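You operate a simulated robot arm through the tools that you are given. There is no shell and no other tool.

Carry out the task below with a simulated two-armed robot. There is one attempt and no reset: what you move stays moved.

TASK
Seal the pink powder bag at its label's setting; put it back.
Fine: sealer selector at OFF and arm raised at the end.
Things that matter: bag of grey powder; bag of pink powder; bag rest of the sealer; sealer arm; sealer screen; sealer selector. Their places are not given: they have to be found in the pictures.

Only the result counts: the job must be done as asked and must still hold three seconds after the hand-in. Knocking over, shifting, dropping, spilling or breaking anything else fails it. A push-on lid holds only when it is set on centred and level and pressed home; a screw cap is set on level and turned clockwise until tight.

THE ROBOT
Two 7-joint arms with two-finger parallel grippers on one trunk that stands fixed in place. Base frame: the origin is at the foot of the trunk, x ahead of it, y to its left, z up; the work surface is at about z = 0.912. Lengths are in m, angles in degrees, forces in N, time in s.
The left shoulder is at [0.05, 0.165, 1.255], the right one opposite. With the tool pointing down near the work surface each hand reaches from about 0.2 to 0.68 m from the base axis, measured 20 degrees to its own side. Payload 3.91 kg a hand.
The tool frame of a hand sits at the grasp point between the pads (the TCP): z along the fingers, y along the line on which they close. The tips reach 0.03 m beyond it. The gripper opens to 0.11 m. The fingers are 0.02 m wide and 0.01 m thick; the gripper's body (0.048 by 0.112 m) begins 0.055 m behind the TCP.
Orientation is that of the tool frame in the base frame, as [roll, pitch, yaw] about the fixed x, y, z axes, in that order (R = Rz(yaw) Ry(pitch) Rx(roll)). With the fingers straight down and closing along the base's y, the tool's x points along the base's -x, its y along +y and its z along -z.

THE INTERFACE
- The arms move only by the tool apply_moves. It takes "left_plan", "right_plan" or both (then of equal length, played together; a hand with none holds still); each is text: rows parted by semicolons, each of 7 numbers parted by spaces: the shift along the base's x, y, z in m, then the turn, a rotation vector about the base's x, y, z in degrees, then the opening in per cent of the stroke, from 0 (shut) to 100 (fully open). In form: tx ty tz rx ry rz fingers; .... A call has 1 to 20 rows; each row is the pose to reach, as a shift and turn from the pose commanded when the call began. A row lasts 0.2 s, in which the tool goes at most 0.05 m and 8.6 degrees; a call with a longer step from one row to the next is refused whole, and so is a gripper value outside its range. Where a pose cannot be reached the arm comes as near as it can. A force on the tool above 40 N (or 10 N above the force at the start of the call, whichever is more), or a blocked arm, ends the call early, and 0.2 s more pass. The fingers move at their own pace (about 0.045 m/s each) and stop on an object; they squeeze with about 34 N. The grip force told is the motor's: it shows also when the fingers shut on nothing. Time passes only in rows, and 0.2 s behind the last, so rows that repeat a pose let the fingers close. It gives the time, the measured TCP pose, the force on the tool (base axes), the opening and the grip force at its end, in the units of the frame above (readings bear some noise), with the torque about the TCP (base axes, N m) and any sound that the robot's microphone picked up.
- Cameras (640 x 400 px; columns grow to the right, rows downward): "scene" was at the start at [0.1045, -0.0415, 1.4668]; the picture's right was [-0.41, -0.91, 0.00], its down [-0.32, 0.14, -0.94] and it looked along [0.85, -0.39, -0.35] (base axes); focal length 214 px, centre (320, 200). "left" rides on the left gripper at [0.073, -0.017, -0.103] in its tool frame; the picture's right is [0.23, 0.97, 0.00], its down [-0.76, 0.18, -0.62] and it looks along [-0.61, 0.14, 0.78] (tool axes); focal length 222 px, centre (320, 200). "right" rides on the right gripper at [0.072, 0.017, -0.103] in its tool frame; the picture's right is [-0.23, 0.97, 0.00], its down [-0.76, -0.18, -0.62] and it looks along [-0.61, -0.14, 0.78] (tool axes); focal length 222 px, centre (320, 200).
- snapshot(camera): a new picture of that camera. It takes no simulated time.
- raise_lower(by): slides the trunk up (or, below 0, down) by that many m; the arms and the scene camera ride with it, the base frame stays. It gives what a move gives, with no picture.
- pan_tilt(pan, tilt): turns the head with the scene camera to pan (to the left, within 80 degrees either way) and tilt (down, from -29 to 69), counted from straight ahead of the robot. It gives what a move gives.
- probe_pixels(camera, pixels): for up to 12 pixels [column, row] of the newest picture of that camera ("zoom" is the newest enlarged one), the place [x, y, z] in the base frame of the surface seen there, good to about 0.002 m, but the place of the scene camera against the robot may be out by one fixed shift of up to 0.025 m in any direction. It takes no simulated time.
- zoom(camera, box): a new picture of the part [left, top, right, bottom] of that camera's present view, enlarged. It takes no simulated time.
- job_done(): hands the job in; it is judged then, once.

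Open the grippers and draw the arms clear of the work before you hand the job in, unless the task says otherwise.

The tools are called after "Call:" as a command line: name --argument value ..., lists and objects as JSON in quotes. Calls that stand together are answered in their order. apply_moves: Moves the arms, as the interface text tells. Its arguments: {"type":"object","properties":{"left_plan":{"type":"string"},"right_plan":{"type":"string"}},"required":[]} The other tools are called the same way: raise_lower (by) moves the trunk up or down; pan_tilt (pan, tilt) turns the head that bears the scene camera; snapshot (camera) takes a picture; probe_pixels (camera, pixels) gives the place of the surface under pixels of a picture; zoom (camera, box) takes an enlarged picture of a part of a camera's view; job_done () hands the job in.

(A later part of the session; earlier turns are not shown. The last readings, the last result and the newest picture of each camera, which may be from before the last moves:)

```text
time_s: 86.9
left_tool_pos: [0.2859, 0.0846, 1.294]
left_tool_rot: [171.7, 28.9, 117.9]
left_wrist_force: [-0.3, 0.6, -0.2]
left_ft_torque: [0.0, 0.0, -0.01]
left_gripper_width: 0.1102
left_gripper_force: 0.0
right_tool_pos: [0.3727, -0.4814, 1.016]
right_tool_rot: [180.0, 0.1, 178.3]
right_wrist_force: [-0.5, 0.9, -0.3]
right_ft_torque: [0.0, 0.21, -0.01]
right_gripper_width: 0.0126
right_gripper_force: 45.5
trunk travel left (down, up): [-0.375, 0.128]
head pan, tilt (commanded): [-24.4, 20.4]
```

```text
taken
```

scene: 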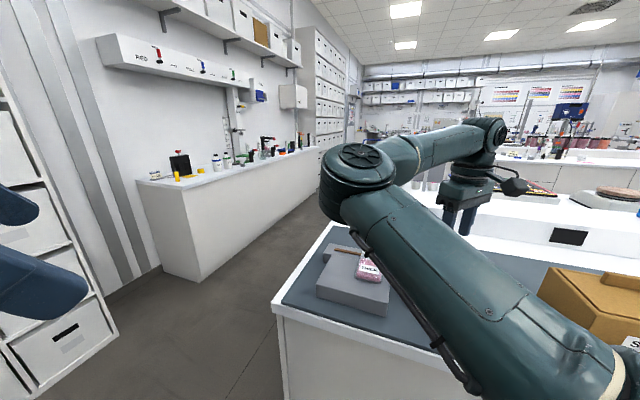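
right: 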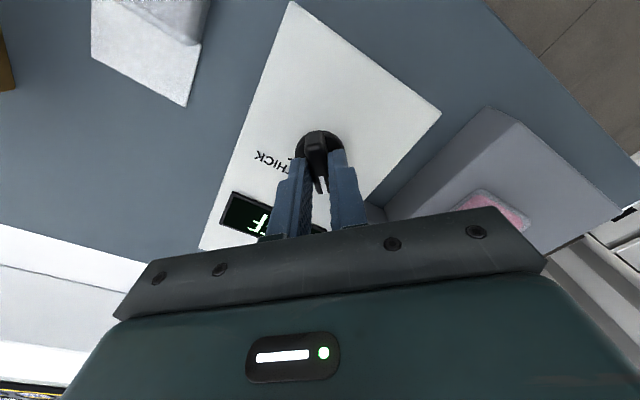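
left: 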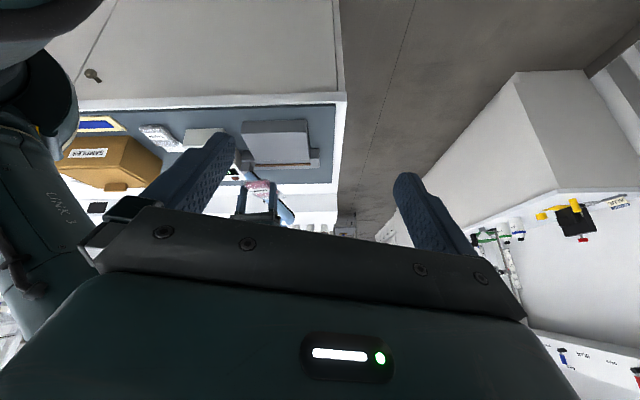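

The knob is gripped (0.0126 m, 45 N). I turn it −45° first and check force, sound and display.

Call:
apply_moves --right_plan "0 0 0 0 0 -7.5 8; 0 0 0 0 0 -15 8; 0 0 0 0 0 -22.5 8; 0 0 0 0 0 -30 8; 0 0 0 0 0 -37.5 8; 0 0 0 0 0 -45 8; 0 0 0 0 0 -45 8"

Call:
snapshot --camera "right"

Call:
zoom --camera "scene" --box '[380, 190, 500, 310]'

```text
time_s: 88.5
left_tool_pos: [0.2859, 0.0856, 1.2931]
left_tool_rot: [171.6, 29.0, 117.8]
left_wrist_force: [1.0, 0.0, 0.1]
left_ft_torque: [-0.03, 0.01, 0.0]
left_gripper_width: 0.1098
left_gripper_force: 0.1
right_tool_pos: [0.3731, -0.4824, 1.0166]
right_tool_rot: [-180.0, 0.3, 133.2]
right_wrist_force: [2.5, -12.8, 15.0]
right_ft_torque: [-0.29, -0.11, 0.01]
right_gripper_width: 0.013
right_gripper_force: 44.8
trunk travel left (down, up): [-0.375, 0.128]
head pan, tilt (commanded): [-24.4, 20.4]
```

```text
taken
```

right: 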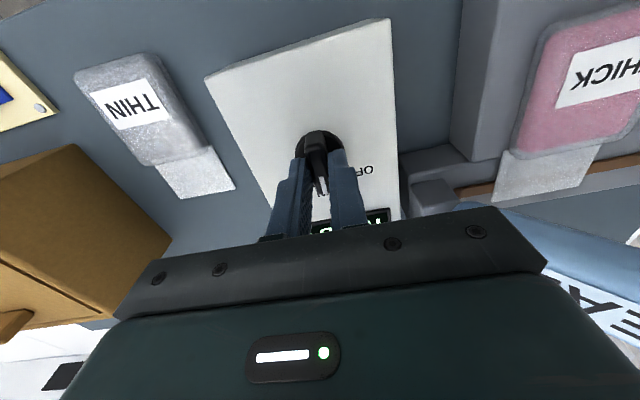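

```text
3.33 times, centred on (440, 250) of scene
```

zoom: 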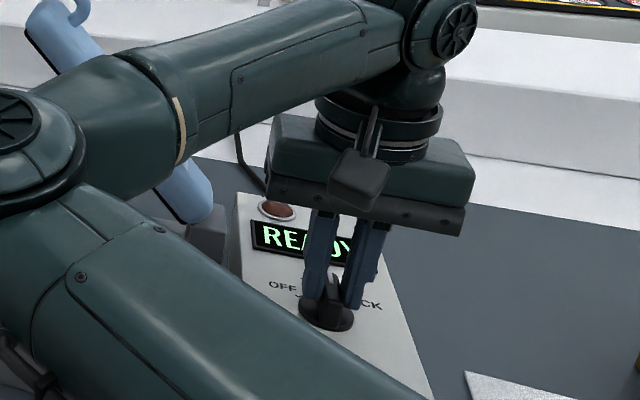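

The display now reads READY (THIN position). Side and upward forces show a slight mismatch, so I ease 1 mm in −y and up while turning a further −45°.

Call:
apply_moves --right_plan "0 -0.001 0.001 0 0 -7.5 8; 0 -0.001 0.001 0 0 -15 8; 0 -0.001 0.001 0 0 -22.5 8; 0 -0.001 0.001 0 0 -30 8; 0 -0.001 0.001 0 0 -37.5 8; 0 -0.001 0.001 0 0 -43 8; 0 -0.001 0.001 0 0 -43 8"

Call:
snapshot --camera "right"

Call:
zoom --camera "scene" --box '[380, 190, 500, 310]'

```text
time_s: 90.1
left_tool_pos: [0.2859, 0.0838, 1.2933]
left_tool_rot: [171.7, 28.9, 117.9]
left_wrist_force: [0.1, -0.8, 0.4]
left_ft_torque: [-0.02, 0.01, 0.0]
left_gripper_width: 0.1101
left_gripper_force: 0.1
right_tool_pos: [0.3728, -0.4818, 1.0158]
right_tool_rot: [-179.9, -0.1, 96.6]
right_wrist_force: [4.8, -2.2, 2.5]
right_ft_torque: [-0.56, -0.13, 0.01]
right_gripper_width: 0.0128
right_gripper_force: 44.7
right hand out of reach, approached as far as the arm can: row 5, 6, 7
trunk travel left (down, up): [-0.375, 0.128]
head pan, tilt (commanded): [-24.4, 20.4]
```

```text
taken
```

right: 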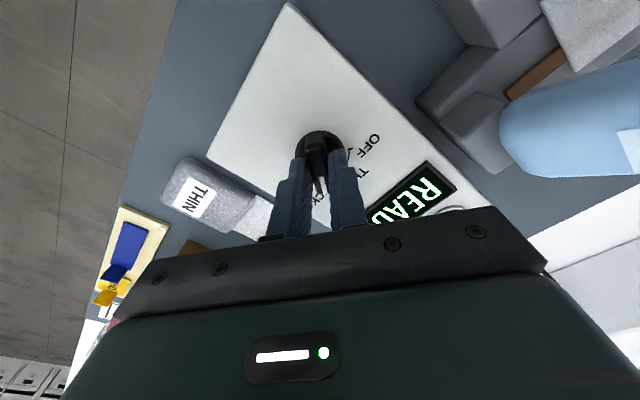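

```text
3.33 times, centred on (440, 250) of scene
```

zoom: 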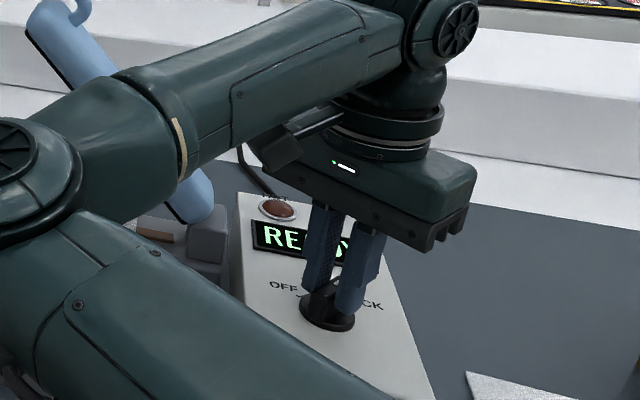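

The wrist stops at yaw 96.6° (pointer ≈ −83°), and the display reads READY. I release the knob and lift to see where the pointer stands relative to the THICK tick.

Call:
apply_moves --right_plan "0 0 0 0 0 0 25; 0 0 0 0 0 0 50; 0 0 0 0 0 0 50; 0 0 0.04 0 0 0 50; 0 0 0.08 0 0 0 50; 0 0 0.1 0 0 0 50; 0 0 0.1 0 0 0 50"

Call:
snapshot --camera "right"

Call:
zoom --camera "scene" --box '[380, 190, 500, 310]'

```text
time_s: 91.7
left_tool_pos: [0.2858, 0.0857, 1.2929]
left_tool_rot: [171.7, 28.9, 117.8]
left_wrist_force: [-1.2, 0.2, 0.0]
left_ft_torque: [0.01, -0.01, -0.01]
left_gripper_width: 0.11
left_gripper_force: 0.1
right_tool_pos: [0.374, -0.4845, 1.1159]
right_tool_rot: [-179.9, 0.0, 96.7]
right_wrist_force: [-0.6, -0.1, -0.6]
right_ft_torque: [-0.02, -0.01, 0.0]
right_gripper_width: 0.0551
right_gripper_force: 0.1
trunk travel left (down, up): [-0.375, 0.128]
head pan, tilt (commanded): [-24.4, 20.4]
```

```text
taken
```

right: 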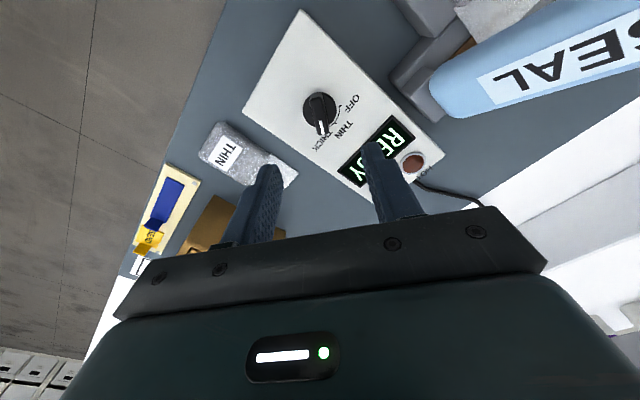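

```text
3.33 times, centred on (440, 250) of scene
```

zoom: 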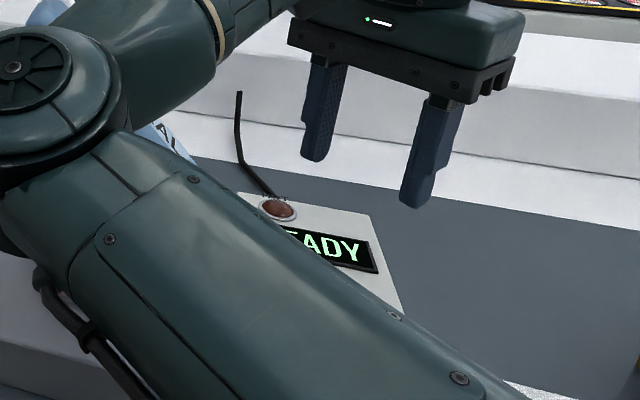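

Call:
zoom --camera "right" --box '[280, 75, 370, 155]'

Call:
zoom --camera "right" --box '[330, 100, 450, 200]'

```text
5.00 times, centred on (325, 115) of right
```

zoom: 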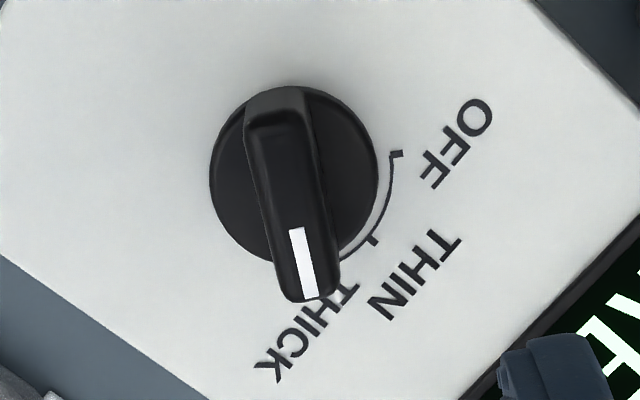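

```text
4.00 times, centred on (390, 150) of right
```

zoom: 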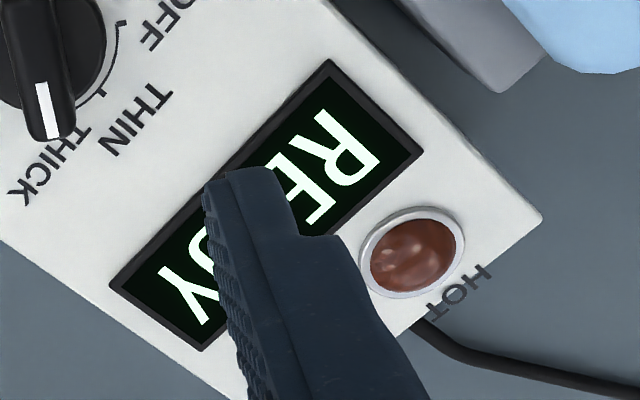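

The pointer stands at THICK (about −87 to −90°, white mark over the THICK tick) and the screen reads READY. Next I bring the right hand back to the raised bar: up and turn to yaw 225° first.

Call:
apply_moves --right_plan "0 0 0.03 0 0 8 60; 0 0 0.06 0 0 16 60; 0.005 0 0.08 0 0 24 60; 0.01 0 0.09 0 0 32 60; 0.015 -0.001 0.1 0 0 40 60; 0.02 -0.001 0.104 0 0 48 60; 0.025 -0.001 0.104 0 0 56 60; 0.03 -0.002 0.104 0 0 64 60; 0.035 -0.002 0.104 0 0 72 60; 0.04 -0.002 0.104 0 0 80 60; 0.045 -0.002 0.104 0 0 88 60; 0.05 -0.003 0.104 0 0 96 60; 0.055 -0.003 0.104 0 0 104 60; 0.06 -0.003 0.104 0 0 112 60; 0.066 -0.003 0.104 0 0 120 60; 0.0715 -0.0034 0.104 0 0 128.3 60; 0.0715 -0.0034 0.104 0 0 128.3 60"

Call:
snapshot --camera "right"

Call:
snapshot --camera "scene"

```text
time_s: 95.3
left_tool_pos: [0.2857, 0.0853, 1.2945]
left_tool_rot: [171.6, 28.9, 117.9]
left_wrist_force: [0.5, 0.3, -0.8]
left_ft_torque: [0.05, 0.0, -0.04]
left_gripper_width: 0.1102
left_gripper_force: 0.0
right_tool_pos: [0.4441, -0.4859, 1.2202]
right_tool_rot: [179.9, -0.1, -135.0]
right_wrist_force: [0.8, 0.2, 0.7]
right_ft_torque: [0.01, 0.03, 0.0]
right_gripper_width: 0.0661
right_gripper_force: 0.1
trunk travel left (down, up): [-0.375, 0.128]
head pan, tilt (commanded): [-24.4, 20.4]
```

```text
taken
```

right: 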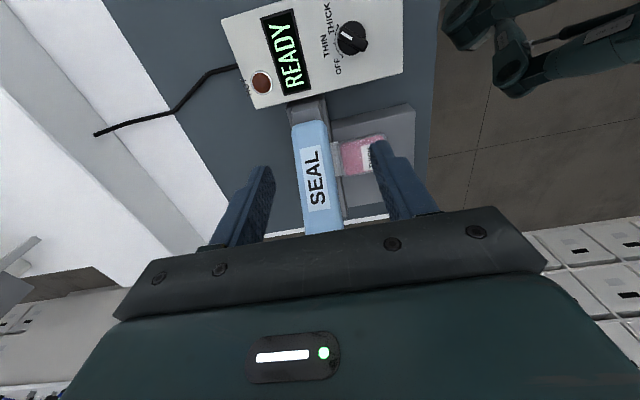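

```text
taken
```

scene: 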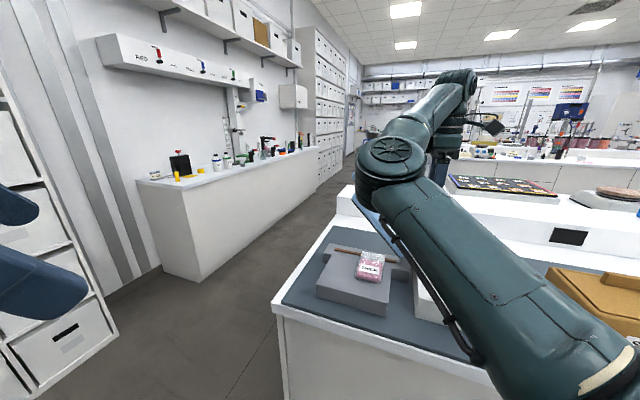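

The right picture shows the whole panel. I zoom on the selector to check the pointer against the THICK mark.

Call:
zoom --camera "right" --box '[300, 0, 400, 80]'

Call:
zoom --camera "right" --box '[260, 110, 420, 220]'

```text
5.00 times, centred on (350, 40) of right
```

zoom: 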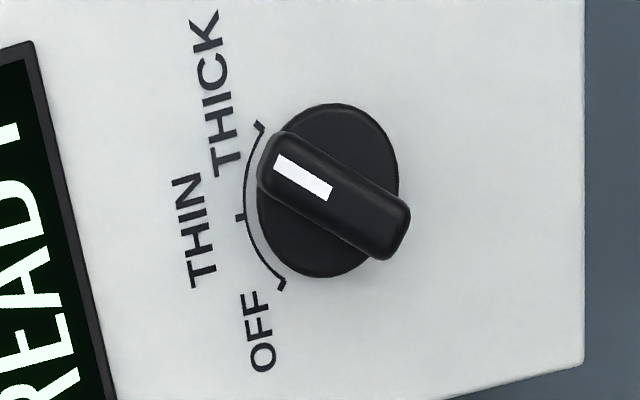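

```text
3.64 times, centred on (340, 165) of right
```

zoom: 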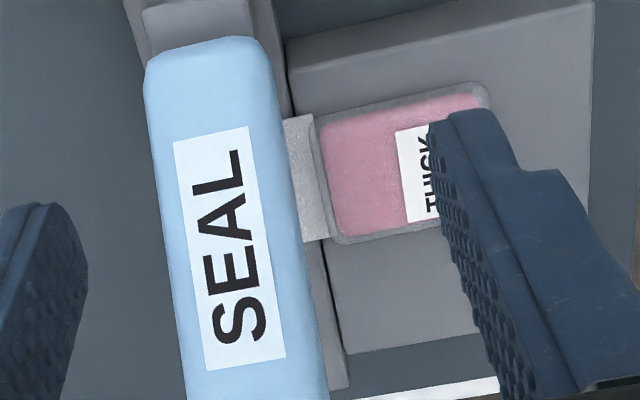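

I probe points along the knob's bar to get the pointer's true direction.

Call:
zoom --camera "right" --box '[300, 0, 400, 80]'

Call:
probe_pixels --camera "zoom" --pixels '[[278, 164], [305, 178], [332, 193], [360, 208], [390, 226], [262, 126], [240, 217], [283, 287], [275, 150], [385, 250], [405, 215], [268, 180]]'

```text
5.00 times, centred on (350, 40) of right
```

zoom: 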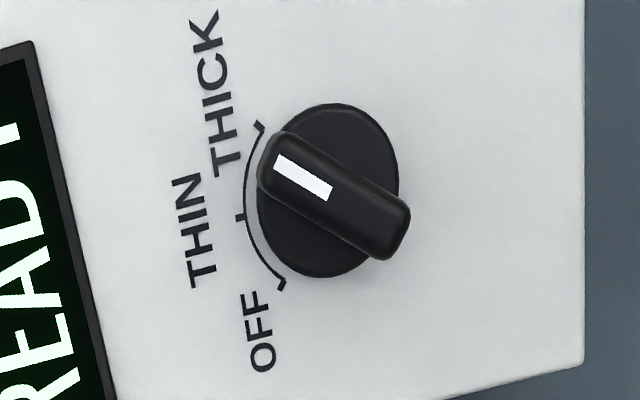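

```text
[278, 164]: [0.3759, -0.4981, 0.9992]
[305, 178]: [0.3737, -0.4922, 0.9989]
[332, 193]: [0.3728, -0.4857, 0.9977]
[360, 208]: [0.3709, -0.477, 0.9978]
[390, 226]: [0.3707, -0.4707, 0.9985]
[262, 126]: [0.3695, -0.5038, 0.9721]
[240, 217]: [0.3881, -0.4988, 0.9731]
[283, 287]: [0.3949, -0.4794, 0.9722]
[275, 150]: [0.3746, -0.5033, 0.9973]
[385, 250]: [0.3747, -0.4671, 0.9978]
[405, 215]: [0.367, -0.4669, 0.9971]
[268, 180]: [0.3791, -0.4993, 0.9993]
```

The probes show the pointer at about −80° while the THICK tick is at about −97° (ticks: +5°, −48°, −97°), so it needs another 15°. I try the opposite wrist branch: hover over the knob at yaw 280° and see whether it is reachable.

Call:
apply_moves --right_plan "-0.01 0 0 0 0 7.86 50; -0.02 0.0007 0 0 0 15.7 50; -0.03 0.001 -0.02 0 0 23.6 50; -0.041 0.0014 -0.04 0 0 31.4 50; -0.051 0.0017 -0.06 0 0 39.3 50; -0.061 0.002 -0.08 0 0 47.1 50; -0.0716 0.0024 -0.1 0 0 55 50; -0.0716 0.0024 -0.1 0 0 55 50"

Call:
snapshot --camera "right"

Call:
snapshot --camera "scene"

```text
time_s: 97.1
left_tool_pos: [0.2863, 0.0852, 1.2929]
left_tool_rot: [171.7, 28.9, 117.9]
left_wrist_force: [-0.6, 0.3, -0.1]
left_ft_torque: [0.01, 0.0, 0.02]
left_gripper_width: 0.1101
left_gripper_force: 0.1
right_tool_pos: [0.374, -0.4818, 1.1204]
right_tool_rot: [-179.9, 0.0, -80.0]
right_wrist_force: [-0.2, 1.0, -0.3]
right_ft_torque: [-0.02, 0.04, 0.02]
right_gripper_width: 0.0549
right_gripper_force: 0.0
trunk travel left (down, up): [-0.375, 0.128]
head pan, tilt (commanded): [-24.4, 20.4]
```

```text
taken
```

right: 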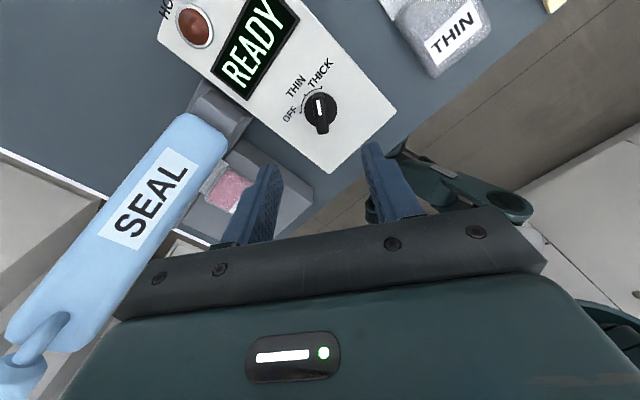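

```text
taken
```

scene: 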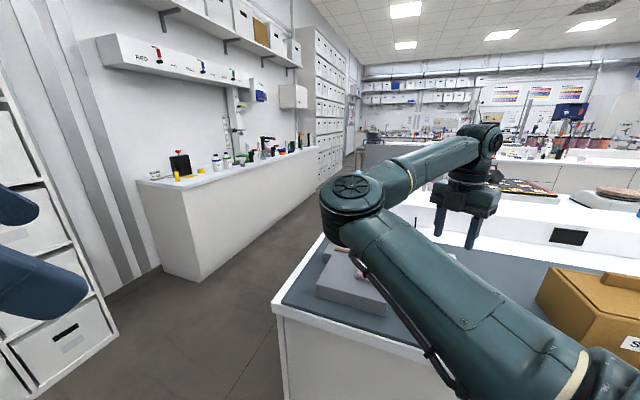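

Yaw 280° is reachable over the knob. I zoom on the selector from here and probe the bar again.

Call:
zoom --camera "right" --box '[275, 55, 365, 145]'

Call:
probe_pixels --camera "zoom" --pixels '[[318, 160], [322, 180], [325, 200], [325, 220], [325, 250], [345, 140], [280, 150], [245, 205], [320, 145], [300, 250], [350, 240], [330, 265]]'

```text
4.44 times, centred on (320, 100) of right
```

zoom: 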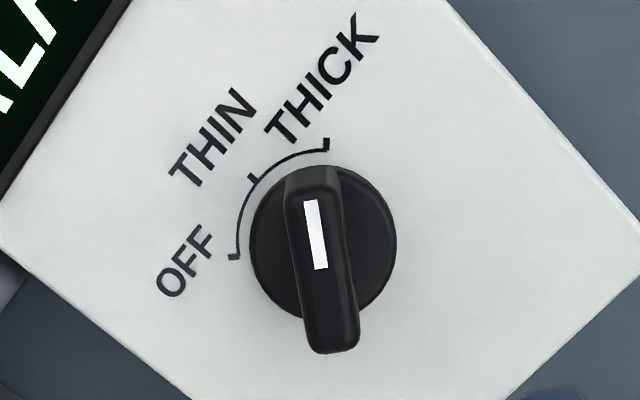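

```text
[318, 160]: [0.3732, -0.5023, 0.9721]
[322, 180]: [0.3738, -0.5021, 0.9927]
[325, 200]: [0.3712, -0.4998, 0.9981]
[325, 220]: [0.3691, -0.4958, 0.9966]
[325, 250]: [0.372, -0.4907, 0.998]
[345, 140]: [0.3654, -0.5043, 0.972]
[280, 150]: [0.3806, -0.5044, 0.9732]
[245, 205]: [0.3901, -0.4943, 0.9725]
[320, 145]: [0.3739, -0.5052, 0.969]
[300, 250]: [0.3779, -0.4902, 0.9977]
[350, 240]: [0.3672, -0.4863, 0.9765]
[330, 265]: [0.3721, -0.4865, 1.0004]
```

The pointer is still ~15° short of the THICK tick (at (327,145) in the zoom). I lower onto the knob at this yaw, grip, turn −16° and release.

Call:
apply_moves --right_plan "-0.0012 -0.0002 -0.035 0 0 0 50; -0.0012 -0.0002 -0.07 0 0 0 50; -0.0012 -0.0002 -0.095 0 0 0 50; -0.0012 -0.0002 -0.1045 0 0 0 50; -0.0012 -0.0002 -0.1045 0 0 0 30; -0.0012 -0.0002 -0.1045 0 0 0 15; -0.0012 -0.0002 -0.1045 0 0 0 8; -0.0012 -0.0002 -0.1045 0 0 0 8; -0.0012 -0.0002 -0.1045 0 0 0 8"

```text
time_s: 99.1
left_tool_pos: [0.2878, 0.0852, 1.2942]
left_tool_rot: [171.8, 28.8, 117.9]
left_wrist_force: [0.9, -0.3, 0.2]
left_ft_torque: [-0.01, 0.01, 0.0]
left_gripper_width: 0.1101
left_gripper_force: 0.0
right_tool_pos: [0.3725, -0.4824, 1.0169]
right_tool_rot: [-179.9, -0.1, -80.0]
right_wrist_force: [5.7, 2.6, -2.1]
right_ft_torque: [-0.24, -0.3, 0.0]
right_gripper_width: 0.013
right_gripper_force: 44.6
trunk travel left (down, up): [-0.375, 0.128]
head pan, tilt (commanded): [-24.4, 20.4]
```

The knob is gripped again (0.013 m). I turn it −16° and check.

Call:
apply_moves --right_plan "0 0 0 0 0 -5.3 8; 0 0 0 0 0 -10.6 8; 0 0 0 0 0 -16 8; 0 0 0 0 0 -16 8"

Call:
snapshot --camera "right"

```text
time_s: 100.1
left_tool_pos: [0.2877, 0.0851, 1.2937]
left_tool_rot: [171.8, 28.8, 117.9]
left_wrist_force: [0.7, -0.6, 1.8]
left_ft_torque: [0.02, -0.05, -0.05]
left_gripper_width: 0.11
left_gripper_force: 0.0
right_tool_pos: [0.3738, -0.4827, 1.0157]
right_tool_rot: [-179.9, 0.1, -96.1]
right_wrist_force: [7.0, 2.2, -2.3]
right_ft_torque: [-0.07, -0.19, 1.08]
right_gripper_width: 0.0128
right_gripper_force: 45.0
trunk travel left (down, up): [-0.375, 0.128]
head pan, tilt (commanded): [-24.4, 20.4]
```

```text
taken
```

right: 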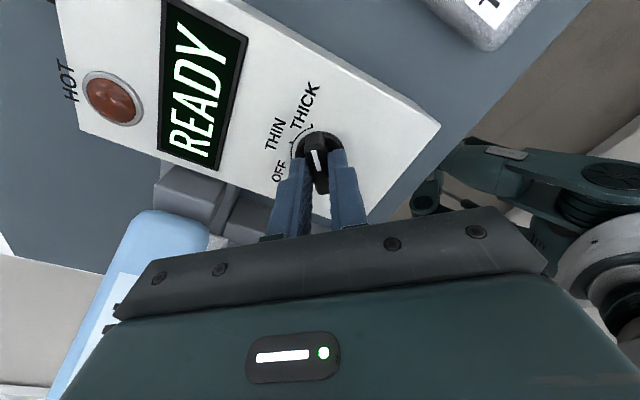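

A torque of 1.08 N·m about z shows the knob is now against its end stop at THICK. I ease back 3°, release and lift.

Call:
apply_moves --right_plan "0 0 0 0 0 2 8; 0 0 0 0 0 3 25; 0 0 0 0 0 3 50; 0 0 0 0 0 3 50; 0 0 0.04 0 0 3 50; 0 0 0.08 0 0 3 50; 0 0 0.105 0 0 3 50; 0 0 0.105 0 0 3 50"

Call:
snapshot --camera "right"

Call:
zoom --camera "right" --box '[275, 55, 365, 145]'

```text
time_s: 101.9
left_tool_pos: [0.2869, 0.0832, 1.2928]
left_tool_rot: [171.7, 28.8, 117.9]
left_wrist_force: [0.3, 0.6, -0.5]
left_ft_torque: [-0.02, 0.0, -0.03]
left_gripper_width: 0.1099
left_gripper_force: 0.1
right_tool_pos: [0.3722, -0.4862, 1.1224]
right_tool_rot: [179.9, 0.1, -93.1]
right_wrist_force: [0.1, -1.2, 0.0]
right_ft_torque: [0.04, 0.01, -0.03]
right_gripper_width: 0.0552
right_gripper_force: 0.1
trunk travel left (down, up): [-0.375, 0.128]
head pan, tilt (commanded): [-24.4, 20.4]
```

```text
taken
```

right: 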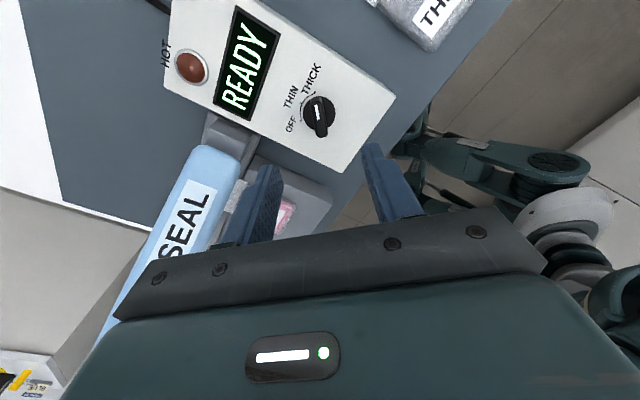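

```text
4.44 times, centred on (320, 100) of right
```

zoom: 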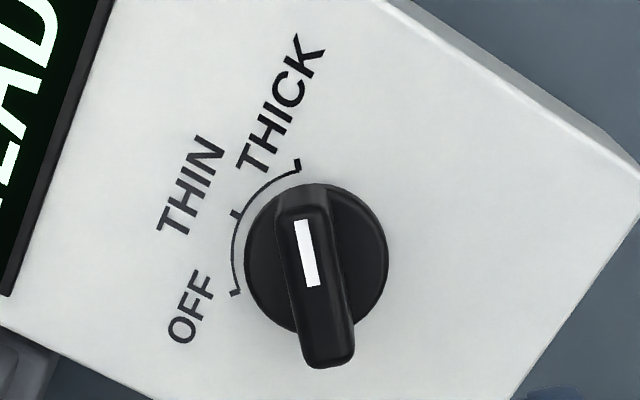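

The pointer is now on the THICK tick and the screen reads READY. I move back to the staging pose by the raised bar (yaw 225°).

Call:
apply_moves --right_plan "0 0 0.03 0 0 -7 65; 0.012 0 0.06 0 0 -14 65; 0.026 0 0.09 0 0 -21 65; 0.042 0 0.098 0 0 -28 65; 0.058 0 0.098 0 0 -35 65; 0.072 0 0.098 0 0 -41.9 65; 0.072 0 0.098 0 0 -41.9 65"

Call:
apply_moves --right_plan "0.008 0.002 -0.006 5.5 -5.5 0 65; 0.016 0.004 -0.012 11 -11 0 65; 0.025 0.006 -0.02 16.5 -16.5 0 65; 0.033 0.008 -0.03 22 -22 0 65; 0.042 0.011 -0.042 27.5 -27.5 0 65; 0.05 0.0125 -0.053 32.95 -32.95 0 65; 0.05 0.0125 -0.053 32.95 -32.95 0 65"

Call:
snapshot --camera "right"

Call:
snapshot --camera "left"

```text
time_s: 103.5
left_tool_pos: [0.2872, 0.0848, 1.2941]
left_tool_rot: [171.7, 28.9, 117.9]
left_wrist_force: [0.3, 0.2, 0.1]
left_ft_torque: [-0.04, -0.01, -0.01]
left_gripper_width: 0.1101
left_gripper_force: 0.2
right_tool_pos: [0.4445, -0.4848, 1.2199]
right_tool_rot: [-180.0, 0.1, -135.1]
right_wrist_force: [0.3, -0.4, -0.6]
right_ft_torque: [0.03, 0.01, 0.0]
right_gripper_width: 0.0715
right_gripper_force: 0.0
trunk travel left (down, up): [-0.375, 0.128]
head pan, tilt (commanded): [-24.4, 20.4]
```

```text
time_s: 105.1
left_tool_pos: [0.286, 0.0844, 1.293]
left_tool_rot: [171.7, 28.9, 117.8]
left_wrist_force: [0.5, 0.1, 0.2]
left_ft_torque: [-0.02, -0.01, 0.0]
left_gripper_width: 0.1097
left_gripper_force: 0.2
right_tool_pos: [0.4929, -0.4708, 1.1666]
right_tool_rot: [-179.9, 46.7, -135.0]
right_wrist_force: [1.1, -0.2, 0.9]
right_ft_torque: [0.0, -0.02, -0.02]
right_gripper_width: 0.0711
right_gripper_force: 0.0
trunk travel left (down, up): [-0.375, 0.128]
head pan, tilt (commanded): [-24.4, 20.4]
```

```text
taken
```

right: 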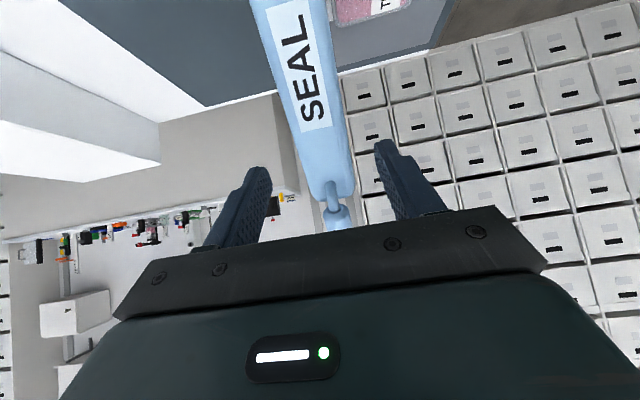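

```text
taken
```

left: 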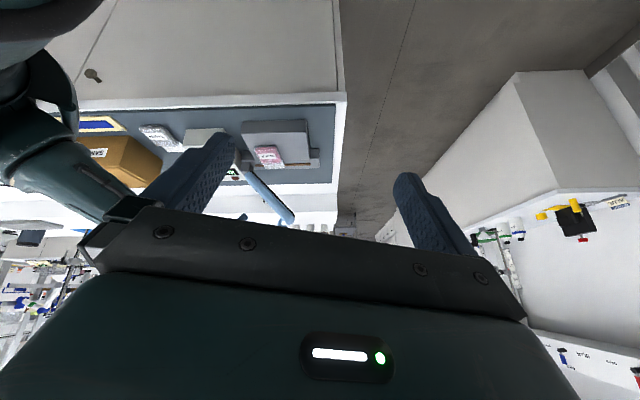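

The bar is between the open fingers in the picture (columns 313–352 at row 185). I advance along the tool axis to the earlier grip pose on the bar.

Call:
apply_moves --right_plan "0.0155 0.009 -0.016 0 0 0 65; 0.028 0.0213 -0.032 0 0 0 65; 0.0403 0.0335 -0.048 0 0 0 65; 0.0526 0.0458 -0.0636 0 0 0 65; 0.0526 0.0458 -0.0636 0 0 0 65"

Call:
snapshot --camera "right"

Call:
zoom --camera "left" --box '[210, 110, 340, 230]'

```text
time_s: 106.3
left_tool_pos: [0.2866, 0.085, 1.2929]
left_tool_rot: [171.6, 28.9, 117.9]
left_wrist_force: [0.1, 0.3, 0.2]
left_ft_torque: [0.0, -0.03, 0.02]
left_gripper_width: 0.1097
left_gripper_force: 0.0
right_tool_pos: [0.547, -0.4238, 1.1009]
right_tool_rot: [179.9, 46.7, -135.0]
right_wrist_force: [0.3, -0.5, 1.1]
right_ft_torque: [0.02, 0.02, -0.02]
right_gripper_width: 0.0714
right_gripper_force: 0.0
trunk travel left (down, up): [-0.375, 0.128]
head pan, tilt (commanded): [-24.4, 20.4]
```

```text
taken
```

right: 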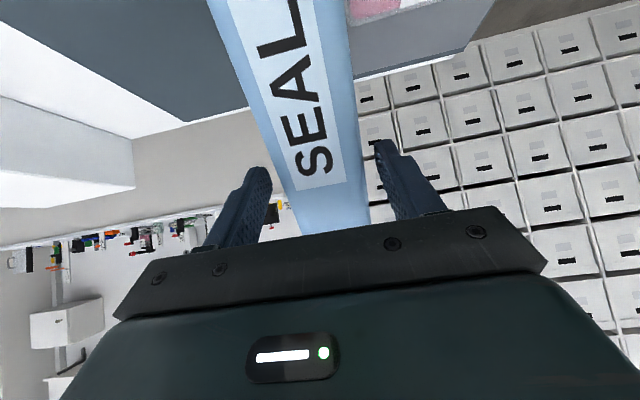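

```text
3.33 times, centred on (275, 170) of left
```

zoom: 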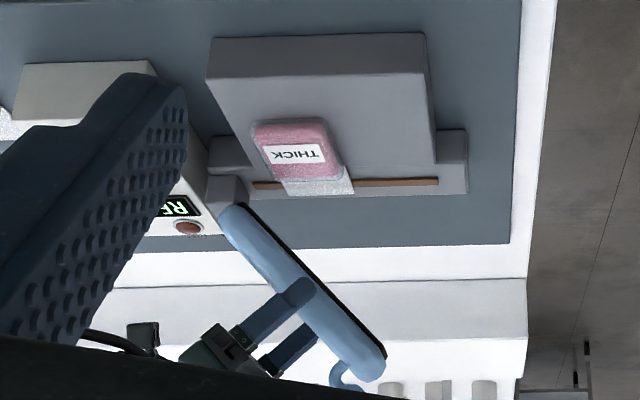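

The fingers straddle the bar at its raised angle. I close on it.

Call:
apply_moves --right_plan "-0.0008 0.0008 0 0 0 0 50; -0.0008 0.0008 0 0 0 0 36; -0.0008 0.0008 0 0 0 0 22; -0.0008 0.0008 0 0 0 0 22; -0.0008 0.0008 0 0 0 0 22; -0.0008 0.0008 0 0 0 0 22"

Call:
snapshot --camera "scene"

```text
time_s: 107.7
left_tool_pos: [0.2865, 0.0849, 1.2929]
left_tool_rot: [171.7, 28.9, 117.9]
left_wrist_force: [0.3, -0.4, -0.2]
left_ft_torque: [-0.02, -0.01, -0.02]
left_gripper_width: 0.1101
left_gripper_force: 0.1
right_tool_pos: [0.5451, -0.4226, 1.1023]
right_tool_rot: [-179.9, 46.6, -135.0]
right_wrist_force: [-1.6, 2.3, -1.8]
right_ft_torque: [0.04, 0.03, -0.02]
right_gripper_width: 0.0316
right_gripper_force: 44.5
trunk travel left (down, up): [-0.375, 0.128]
head pan, tilt (commanded): [-24.4, 20.4]
```

```text
taken
```

scene: 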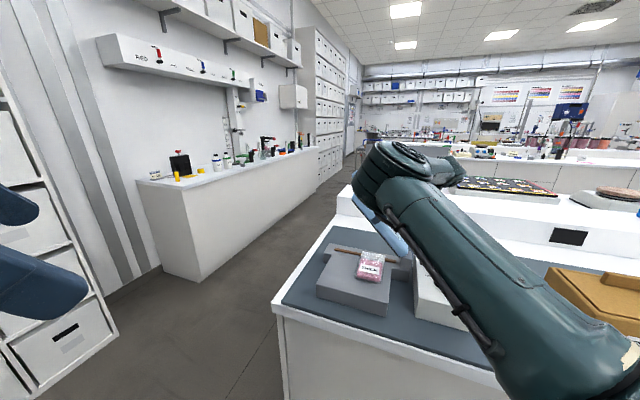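

The bar is gripped. I turn the left hand −9° so its camera can see the screen beside its own finger.

Call:
apply_moves --left_plan "0 0 0 0 0 -4.5 100; 0 0 0 0 0 -9 100; 0 0 0 0 0 -9 100"

Call:
zoom --camera "left" --box '[210, 100, 370, 220]'

```text
time_s: 108.5
left_tool_pos: [0.2865, 0.0851, 1.2945]
left_tool_rot: [171.5, 28.9, 108.8]
left_wrist_force: [0.0, 1.2, -1.1]
left_ft_torque: [0.0, 0.0, 0.02]
left_gripper_width: 0.1099
left_gripper_force: 0.0
right_tool_pos: [0.5453, -0.4235, 1.1028]
right_tool_rot: [179.9, 46.6, -134.9]
right_wrist_force: [-2.5, 2.3, -3.1]
right_ft_torque: [0.1, -0.03, 0.04]
right_gripper_width: 0.0316
right_gripper_force: 45.2
trunk travel left (down, up): [-0.375, 0.128]
head pan, tilt (commanded): [-24.4, 20.4]
```

```text
3.33 times, centred on (290, 160) of left
```

zoom: 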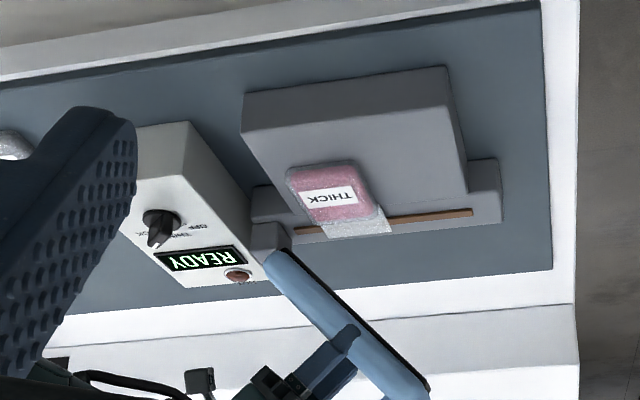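

The left view now shows the screen (READY), the knob, the bag and the arm together. I lower the arm along its arc by 30° first.

Call:
apply_moves --right_plan "0.0075 0.0075 -0.007 -3.54 3.54 0 22; 0.0145 0.0145 -0.0148 -7.07 7.07 0 22; 0.021 0.021 -0.0235 -10.6 10.6 0 22; 0.027 0.027 -0.0329 -14.14 14.14 0 22; 0.0324 0.0324 -0.043 -17.7 17.7 0 22; 0.0371 0.0371 -0.0538 -21.2 21.2 0 22; 0.0371 0.0371 -0.0538 -21.2 21.2 0 22"

Call:
zoom --camera "left" --box '[210, 100, 370, 220]'

```text
time_s: 110.1
left_tool_pos: [0.2859, 0.0846, 1.2932]
left_tool_rot: [171.6, 28.9, 108.8]
left_wrist_force: [0.0, -0.7, -0.2]
left_ft_torque: [-0.03, 0.02, -0.03]
left_gripper_width: 0.1101
left_gripper_force: 0.1
right_tool_pos: [0.582, -0.3863, 1.0485]
right_tool_rot: [179.8, 16.5, -135.1]
right_wrist_force: [-16.5, 10.8, -12.6]
right_ft_torque: [0.82, -0.56, 0.11]
right_gripper_width: 0.0316
right_gripper_force: 45.2
trunk travel left (down, up): [-0.375, 0.128]
head pan, tilt (commanded): [-24.4, 20.4]
```

```text
3.33 times, centred on (290, 160) of left
```

zoom: 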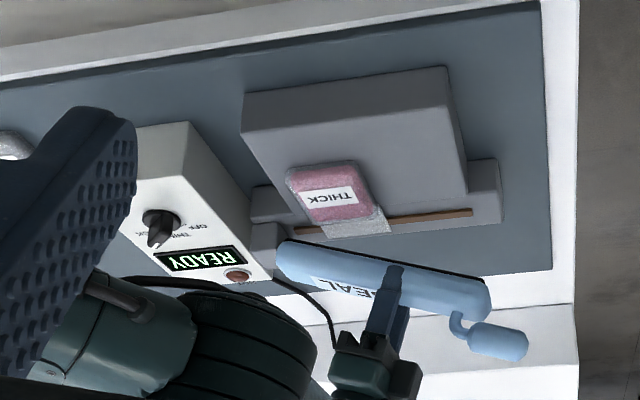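

The arm follows; side force of ~19 N along −u and some inward pull tell me to correct 1.5 mm. I continue down another 10° with that correction.

Call:
apply_moves --right_plan "0.001 0.0021 -0.0058 -1.77 1.77 0 22; 0.002 0.0041 -0.0118 -3.54 3.54 0 22; 0.0037 0.0059 -0.0176 -5.3 5.3 0 22; 0.0053 0.0074 -0.0235 -7.07 7.07 0 22; 0.0053 0.0074 -0.0235 -7.07 7.07 0 22"

Call:
zoom --camera "left" --box '[210, 100, 370, 220]'

```text
time_s: 111.3
left_tool_pos: [0.2865, 0.0859, 1.294]
left_tool_rot: [171.6, 29.1, 108.9]
left_wrist_force: [-0.6, -0.2, 0.8]
left_ft_torque: [-0.04, -0.01, 0.0]
left_gripper_width: 0.11
left_gripper_force: 0.1
right_tool_pos: [0.589, -0.3792, 1.0266]
right_tool_rot: [-179.9, 6.6, -134.9]
right_wrist_force: [3.0, 9.3, -1.6]
right_ft_torque: [0.54, 0.05, -0.5]
right_gripper_width: 0.0316
right_gripper_force: 44.7
trunk travel left (down, up): [-0.375, 0.128]
head pan, tilt (commanded): [-24.4, 20.4]
```

```text
3.33 times, centred on (290, 160) of left
```

zoom: 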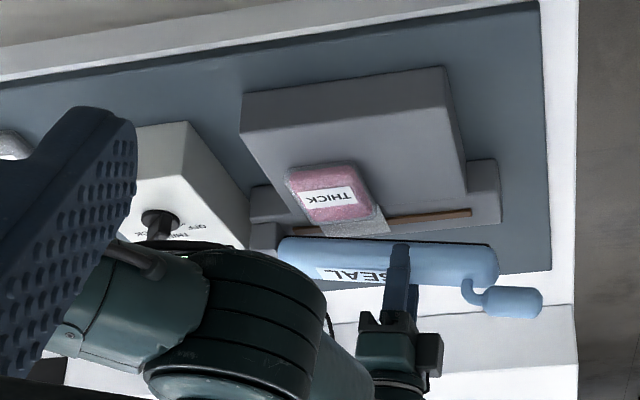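

The arm is at about 6° with small forces. I go on down in 2.5° steps.

Call:
apply_moves --right_plan "0.0014 0.0014 -0.006 -1.77 1.77 0 22; 0.0026 0.0026 -0.0122 -3.54 3.54 0 22; 0.0026 0.0026 -0.0122 -3.54 3.54 0 22"

Call:
zoom --camera "left" --box '[210, 100, 370, 220]'

Call:
snapshot --camera "scene"

```text
time_s: 112.1
left_tool_pos: [0.2874, 0.0862, 1.2927]
left_tool_rot: [171.7, 28.9, 108.9]
left_wrist_force: [-0.4, 0.1, 0.2]
left_ft_torque: [-0.01, -0.04, 0.01]
left_gripper_width: 0.11
left_gripper_force: 0.0
right_tool_pos: [0.5922, -0.3772, 1.0137]
right_tool_rot: [-179.9, 1.7, -134.9]
right_wrist_force: [8.4, 7.9, 2.3]
right_ft_torque: [0.03, -0.02, -0.51]
right_gripper_width: 0.0314
right_gripper_force: 44.9
trunk travel left (down, up): [-0.375, 0.128]
head pan, tilt (commanded): [-24.4, 20.4]
```

```text
3.33 times, centred on (290, 160) of left
```

zoom: 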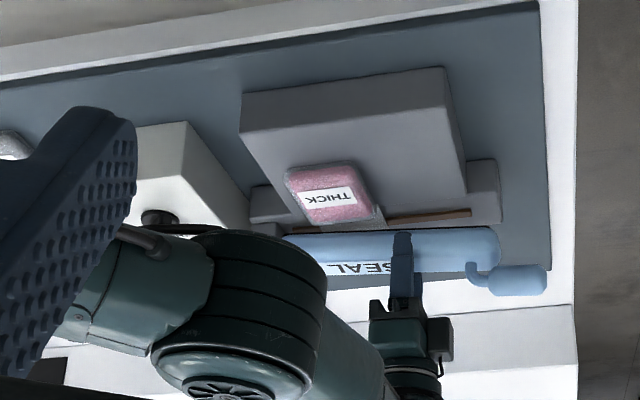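

```text
taken
```

scene: 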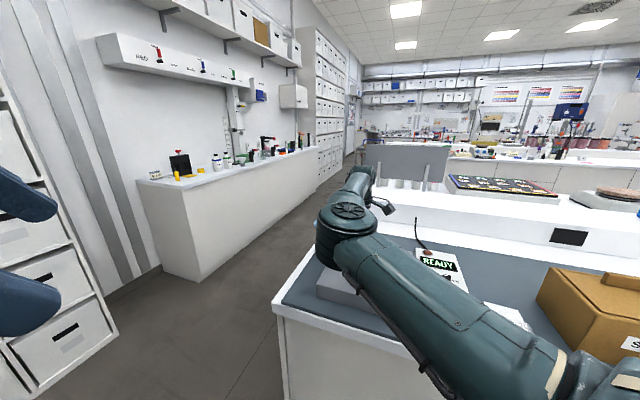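

The scene camera now sees the screen (READY at (438,263)). I press on in ~1.5° steps until the force rises.

Call:
apply_moves --right_plan "0.001 0.001 -0.0037 -1.06 1.06 0 22; 0.0012 0.0012 -0.0074 -2.1 2.1 0 22; 0.0012 0.0012 -0.0074 -2.1 2.1 0 22"

Call:
zoom --camera "scene" --box '[380, 220, 500, 320]'

Call:
zoom --camera "left" --box '[270, 140, 370, 210]'

```text
time_s: 112.9
left_tool_pos: [0.2876, 0.0874, 1.2938]
left_tool_rot: [171.7, 29.0, 108.9]
left_wrist_force: [0.4, 1.1, 0.0]
left_ft_torque: [0.01, -0.02, -0.01]
left_gripper_width: 0.1099
left_gripper_force: 0.0
right_tool_pos: [0.594, -0.3753, 1.0069]
right_tool_rot: [-179.9, -1.3, -134.9]
right_wrist_force: [16.0, 9.7, 4.6]
right_ft_torque: [-0.22, 0.31, -0.28]
right_gripper_width: 0.0317
right_gripper_force: 45.0
trunk travel left (down, up): [-0.375, 0.128]
head pan, tilt (commanded): [-24.4, 20.4]
```

```text
4.00 times, centred on (440, 270) of scene
```

zoom: 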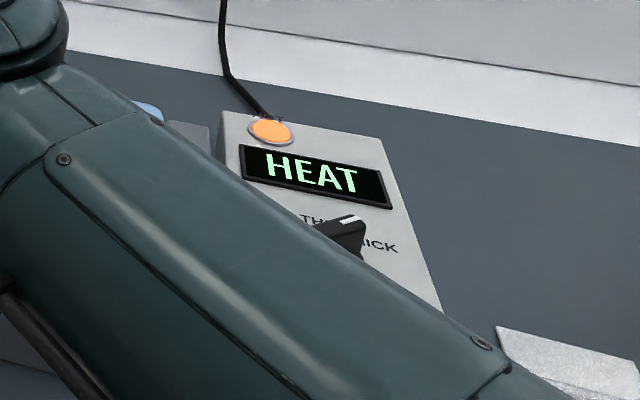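

```text
5.71 times, centred on (320, 175) of left
```

zoom: 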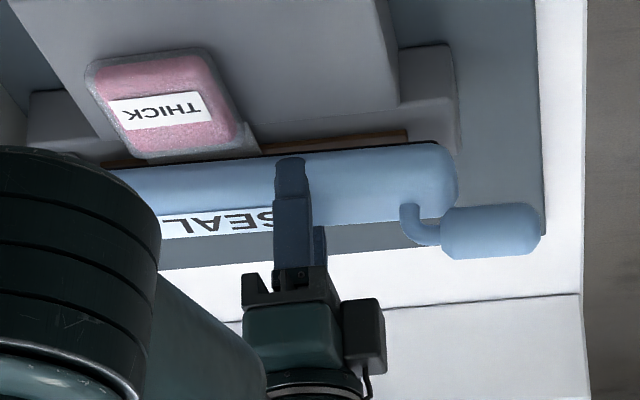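

The screen changed to HEAT and the lamp is lit, so sealing has begun. I hold the arm down and watch for the sound or a screen change.

Call:
apply_moves --right_plan "0 0 0 0 0 0 22; 0 0 0 0 0 0 22; 0 0 0 0 0 0 22; 0 0 0 0 0 0 22"

Call:
zoom --camera "scene" --box '[380, 220, 500, 320]'

```text
time_s: 113.9
left_tool_pos: [0.2887, 0.0859, 1.2922]
left_tool_rot: [171.9, 28.9, 108.8]
left_wrist_force: [0.3, -1.0, 0.1]
left_ft_torque: [-0.02, 0.04, 0.0]
left_gripper_width: 0.1097
left_gripper_force: 0.0
right_tool_pos: [0.5941, -0.3753, 1.0053]
right_tool_rot: [-179.9, -1.3, -134.9]
right_wrist_force: [19.3, 9.3, 6.8]
right_ft_torque: [-0.56, 0.33, -0.03]
right_gripper_width: 0.032
right_gripper_force: 45.1
trunk travel left (down, up): [-0.375, 0.128]
head pan, tilt (commanded): [-24.4, 20.4]
```

```text
4.00 times, centred on (440, 270) of scene
```

zoom: 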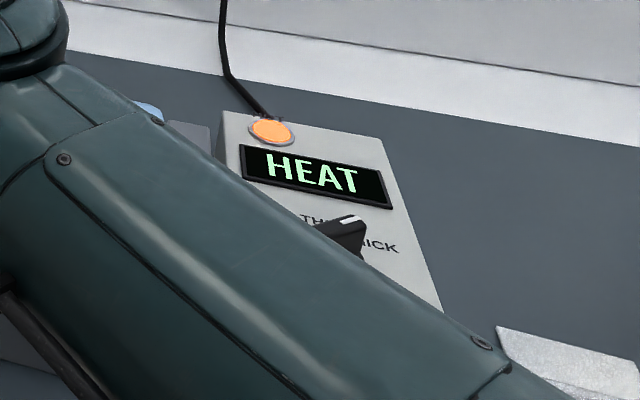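

Still HEAT with the lamp on. I keep holding, checking about once a second.

Call:
apply_moves --right_plan "0 0 0 0 0 0 22; 0 0 0 0 0 0 22; 0 0 0 0 0 0 22; 0 0 0 0 0 0 22"

Call:
zoom --camera "scene" --box '[380, 220, 500, 320]'

```text
time_s: 114.9
left_tool_pos: [0.2884, 0.086, 1.2939]
left_tool_rot: [171.8, 29.0, 108.8]
left_wrist_force: [0.6, 0.7, 0.4]
left_ft_torque: [-0.04, 0.01, 0.02]
left_gripper_width: 0.1097
left_gripper_force: 0.0
right_tool_pos: [0.5928, -0.3752, 1.0056]
right_tool_rot: [-180.0, -1.3, -135.0]
right_wrist_force: [19.7, 8.7, 7.5]
right_ft_torque: [-0.65, 0.32, 0.0]
right_gripper_width: 0.0317
right_gripper_force: 44.9
trunk travel left (down, up): [-0.375, 0.128]
head pan, tilt (commanded): [-24.4, 20.4]
```

```text
4.00 times, centred on (440, 270) of scene
```

zoom: 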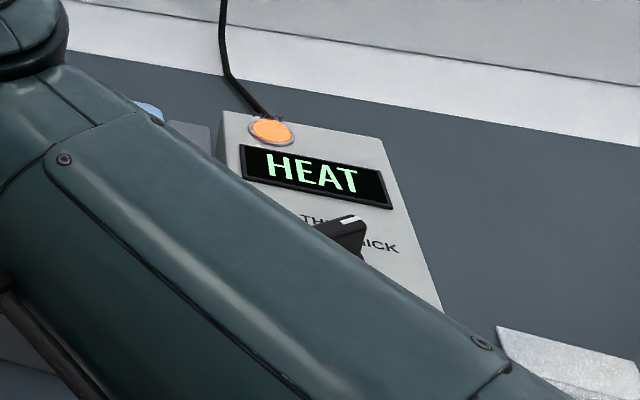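

The screen still shows HEAT at 114.9 s; I go on holding.

Call:
apply_moves --right_plan "0 0 0 0 0 0 22; 0 0 0 0 0 0 22; 0 0 0 0 0 0 22; 0 0 0 0 0 0 22"

Call:
zoom --camera "scene" --box '[380, 220, 500, 320]'

```text
time_s: 115.9
left_tool_pos: [0.2885, 0.0866, 1.2925]
left_tool_rot: [171.9, 29.0, 109.0]
left_wrist_force: [0.5, 0.4, -0.5]
left_ft_torque: [0.03, -0.02, 0.02]
left_gripper_width: 0.1103
left_gripper_force: 0.0
right_tool_pos: [0.5946, -0.3744, 1.0049]
right_tool_rot: [180.0, -1.3, -135.0]
right_wrist_force: [19.8, 9.3, 5.7]
right_ft_torque: [-0.63, 0.26, -0.05]
right_gripper_width: 0.0316
right_gripper_force: 45.3
trunk travel left (down, up): [-0.375, 0.128]
head pan, tilt (commanded): [-24.4, 20.4]
```

```text
4.00 times, centred on (440, 270) of scene
```

zoom: 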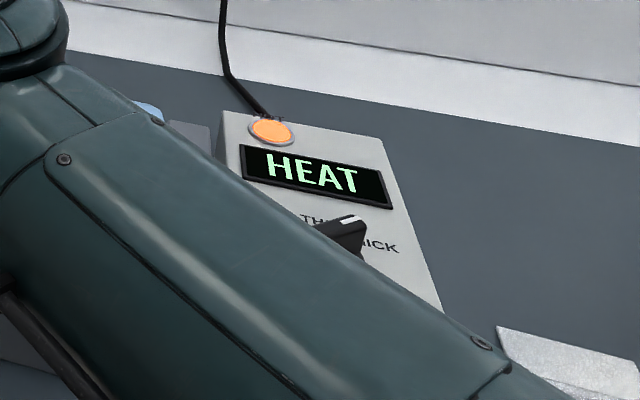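

Still HEAT after about 3 s. I keep holding.

Call:
apply_moves --right_plan "0 0 0 0 0 0 22; 0 0 0 0 0 0 22; 0 0 0 0 0 0 22; 0 0 0 0 0 0 22"

Call:
zoom --camera "scene" --box '[380, 220, 500, 320]'

```text
time_s: 116.9
left_tool_pos: [0.2884, 0.0867, 1.2927]
left_tool_rot: [171.8, 29.0, 108.9]
left_wrist_force: [0.0, -0.3, -0.1]
left_ft_torque: [0.0, 0.01, 0.02]
left_gripper_width: 0.1101
left_gripper_force: 0.1
right_tool_pos: [0.5924, -0.3758, 1.0059]
right_tool_rot: [-180.0, -1.2, -134.9]
right_wrist_force: [19.2, 9.2, 5.9]
right_ft_torque: [-0.51, 0.2, -0.03]
right_gripper_width: 0.0315
right_gripper_force: 45.7
trunk travel left (down, up): [-0.375, 0.128]
head pan, tilt (commanded): [-24.4, 20.4]
```

```text
4.00 times, centred on (440, 270) of scene
```

zoom: 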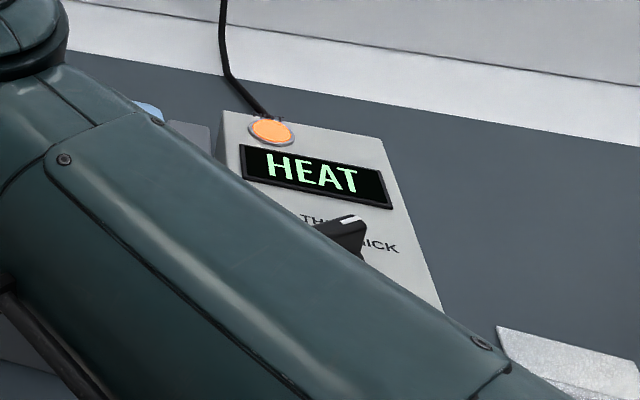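

Still HEAT; I continue holding another second and look.

Call:
apply_moves --right_plan "0 0 0 0 0 0 22; 0 0 0 0 0 0 22; 0 0 0 0 0 0 22; 0 0 0 0 0 0 22"

Call:
zoom --camera "scene" --box '[380, 220, 500, 320]'

```text
time_s: 117.9
left_tool_pos: [0.2876, 0.0869, 1.2923]
left_tool_rot: [171.8, 28.9, 108.9]
left_wrist_force: [-0.3, -0.6, 0.1]
left_ft_torque: [-0.01, 0.01, -0.04]
left_gripper_width: 0.11
left_gripper_force: 0.0
right_tool_pos: [0.5931, -0.3752, 1.005]
right_tool_rot: [-179.9, -1.4, -135.1]
right_wrist_force: [18.8, 8.8, 4.4]
right_ft_torque: [-0.4, 0.06, -0.08]
right_gripper_width: 0.0315
right_gripper_force: 44.6
trunk travel left (down, up): [-0.375, 0.128]
head pan, tilt (commanded): [-24.4, 20.4]
```

```text
4.00 times, centred on (440, 270) of scene
```

zoom: 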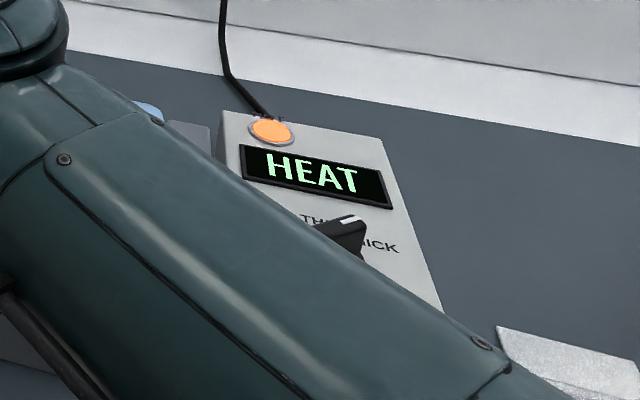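

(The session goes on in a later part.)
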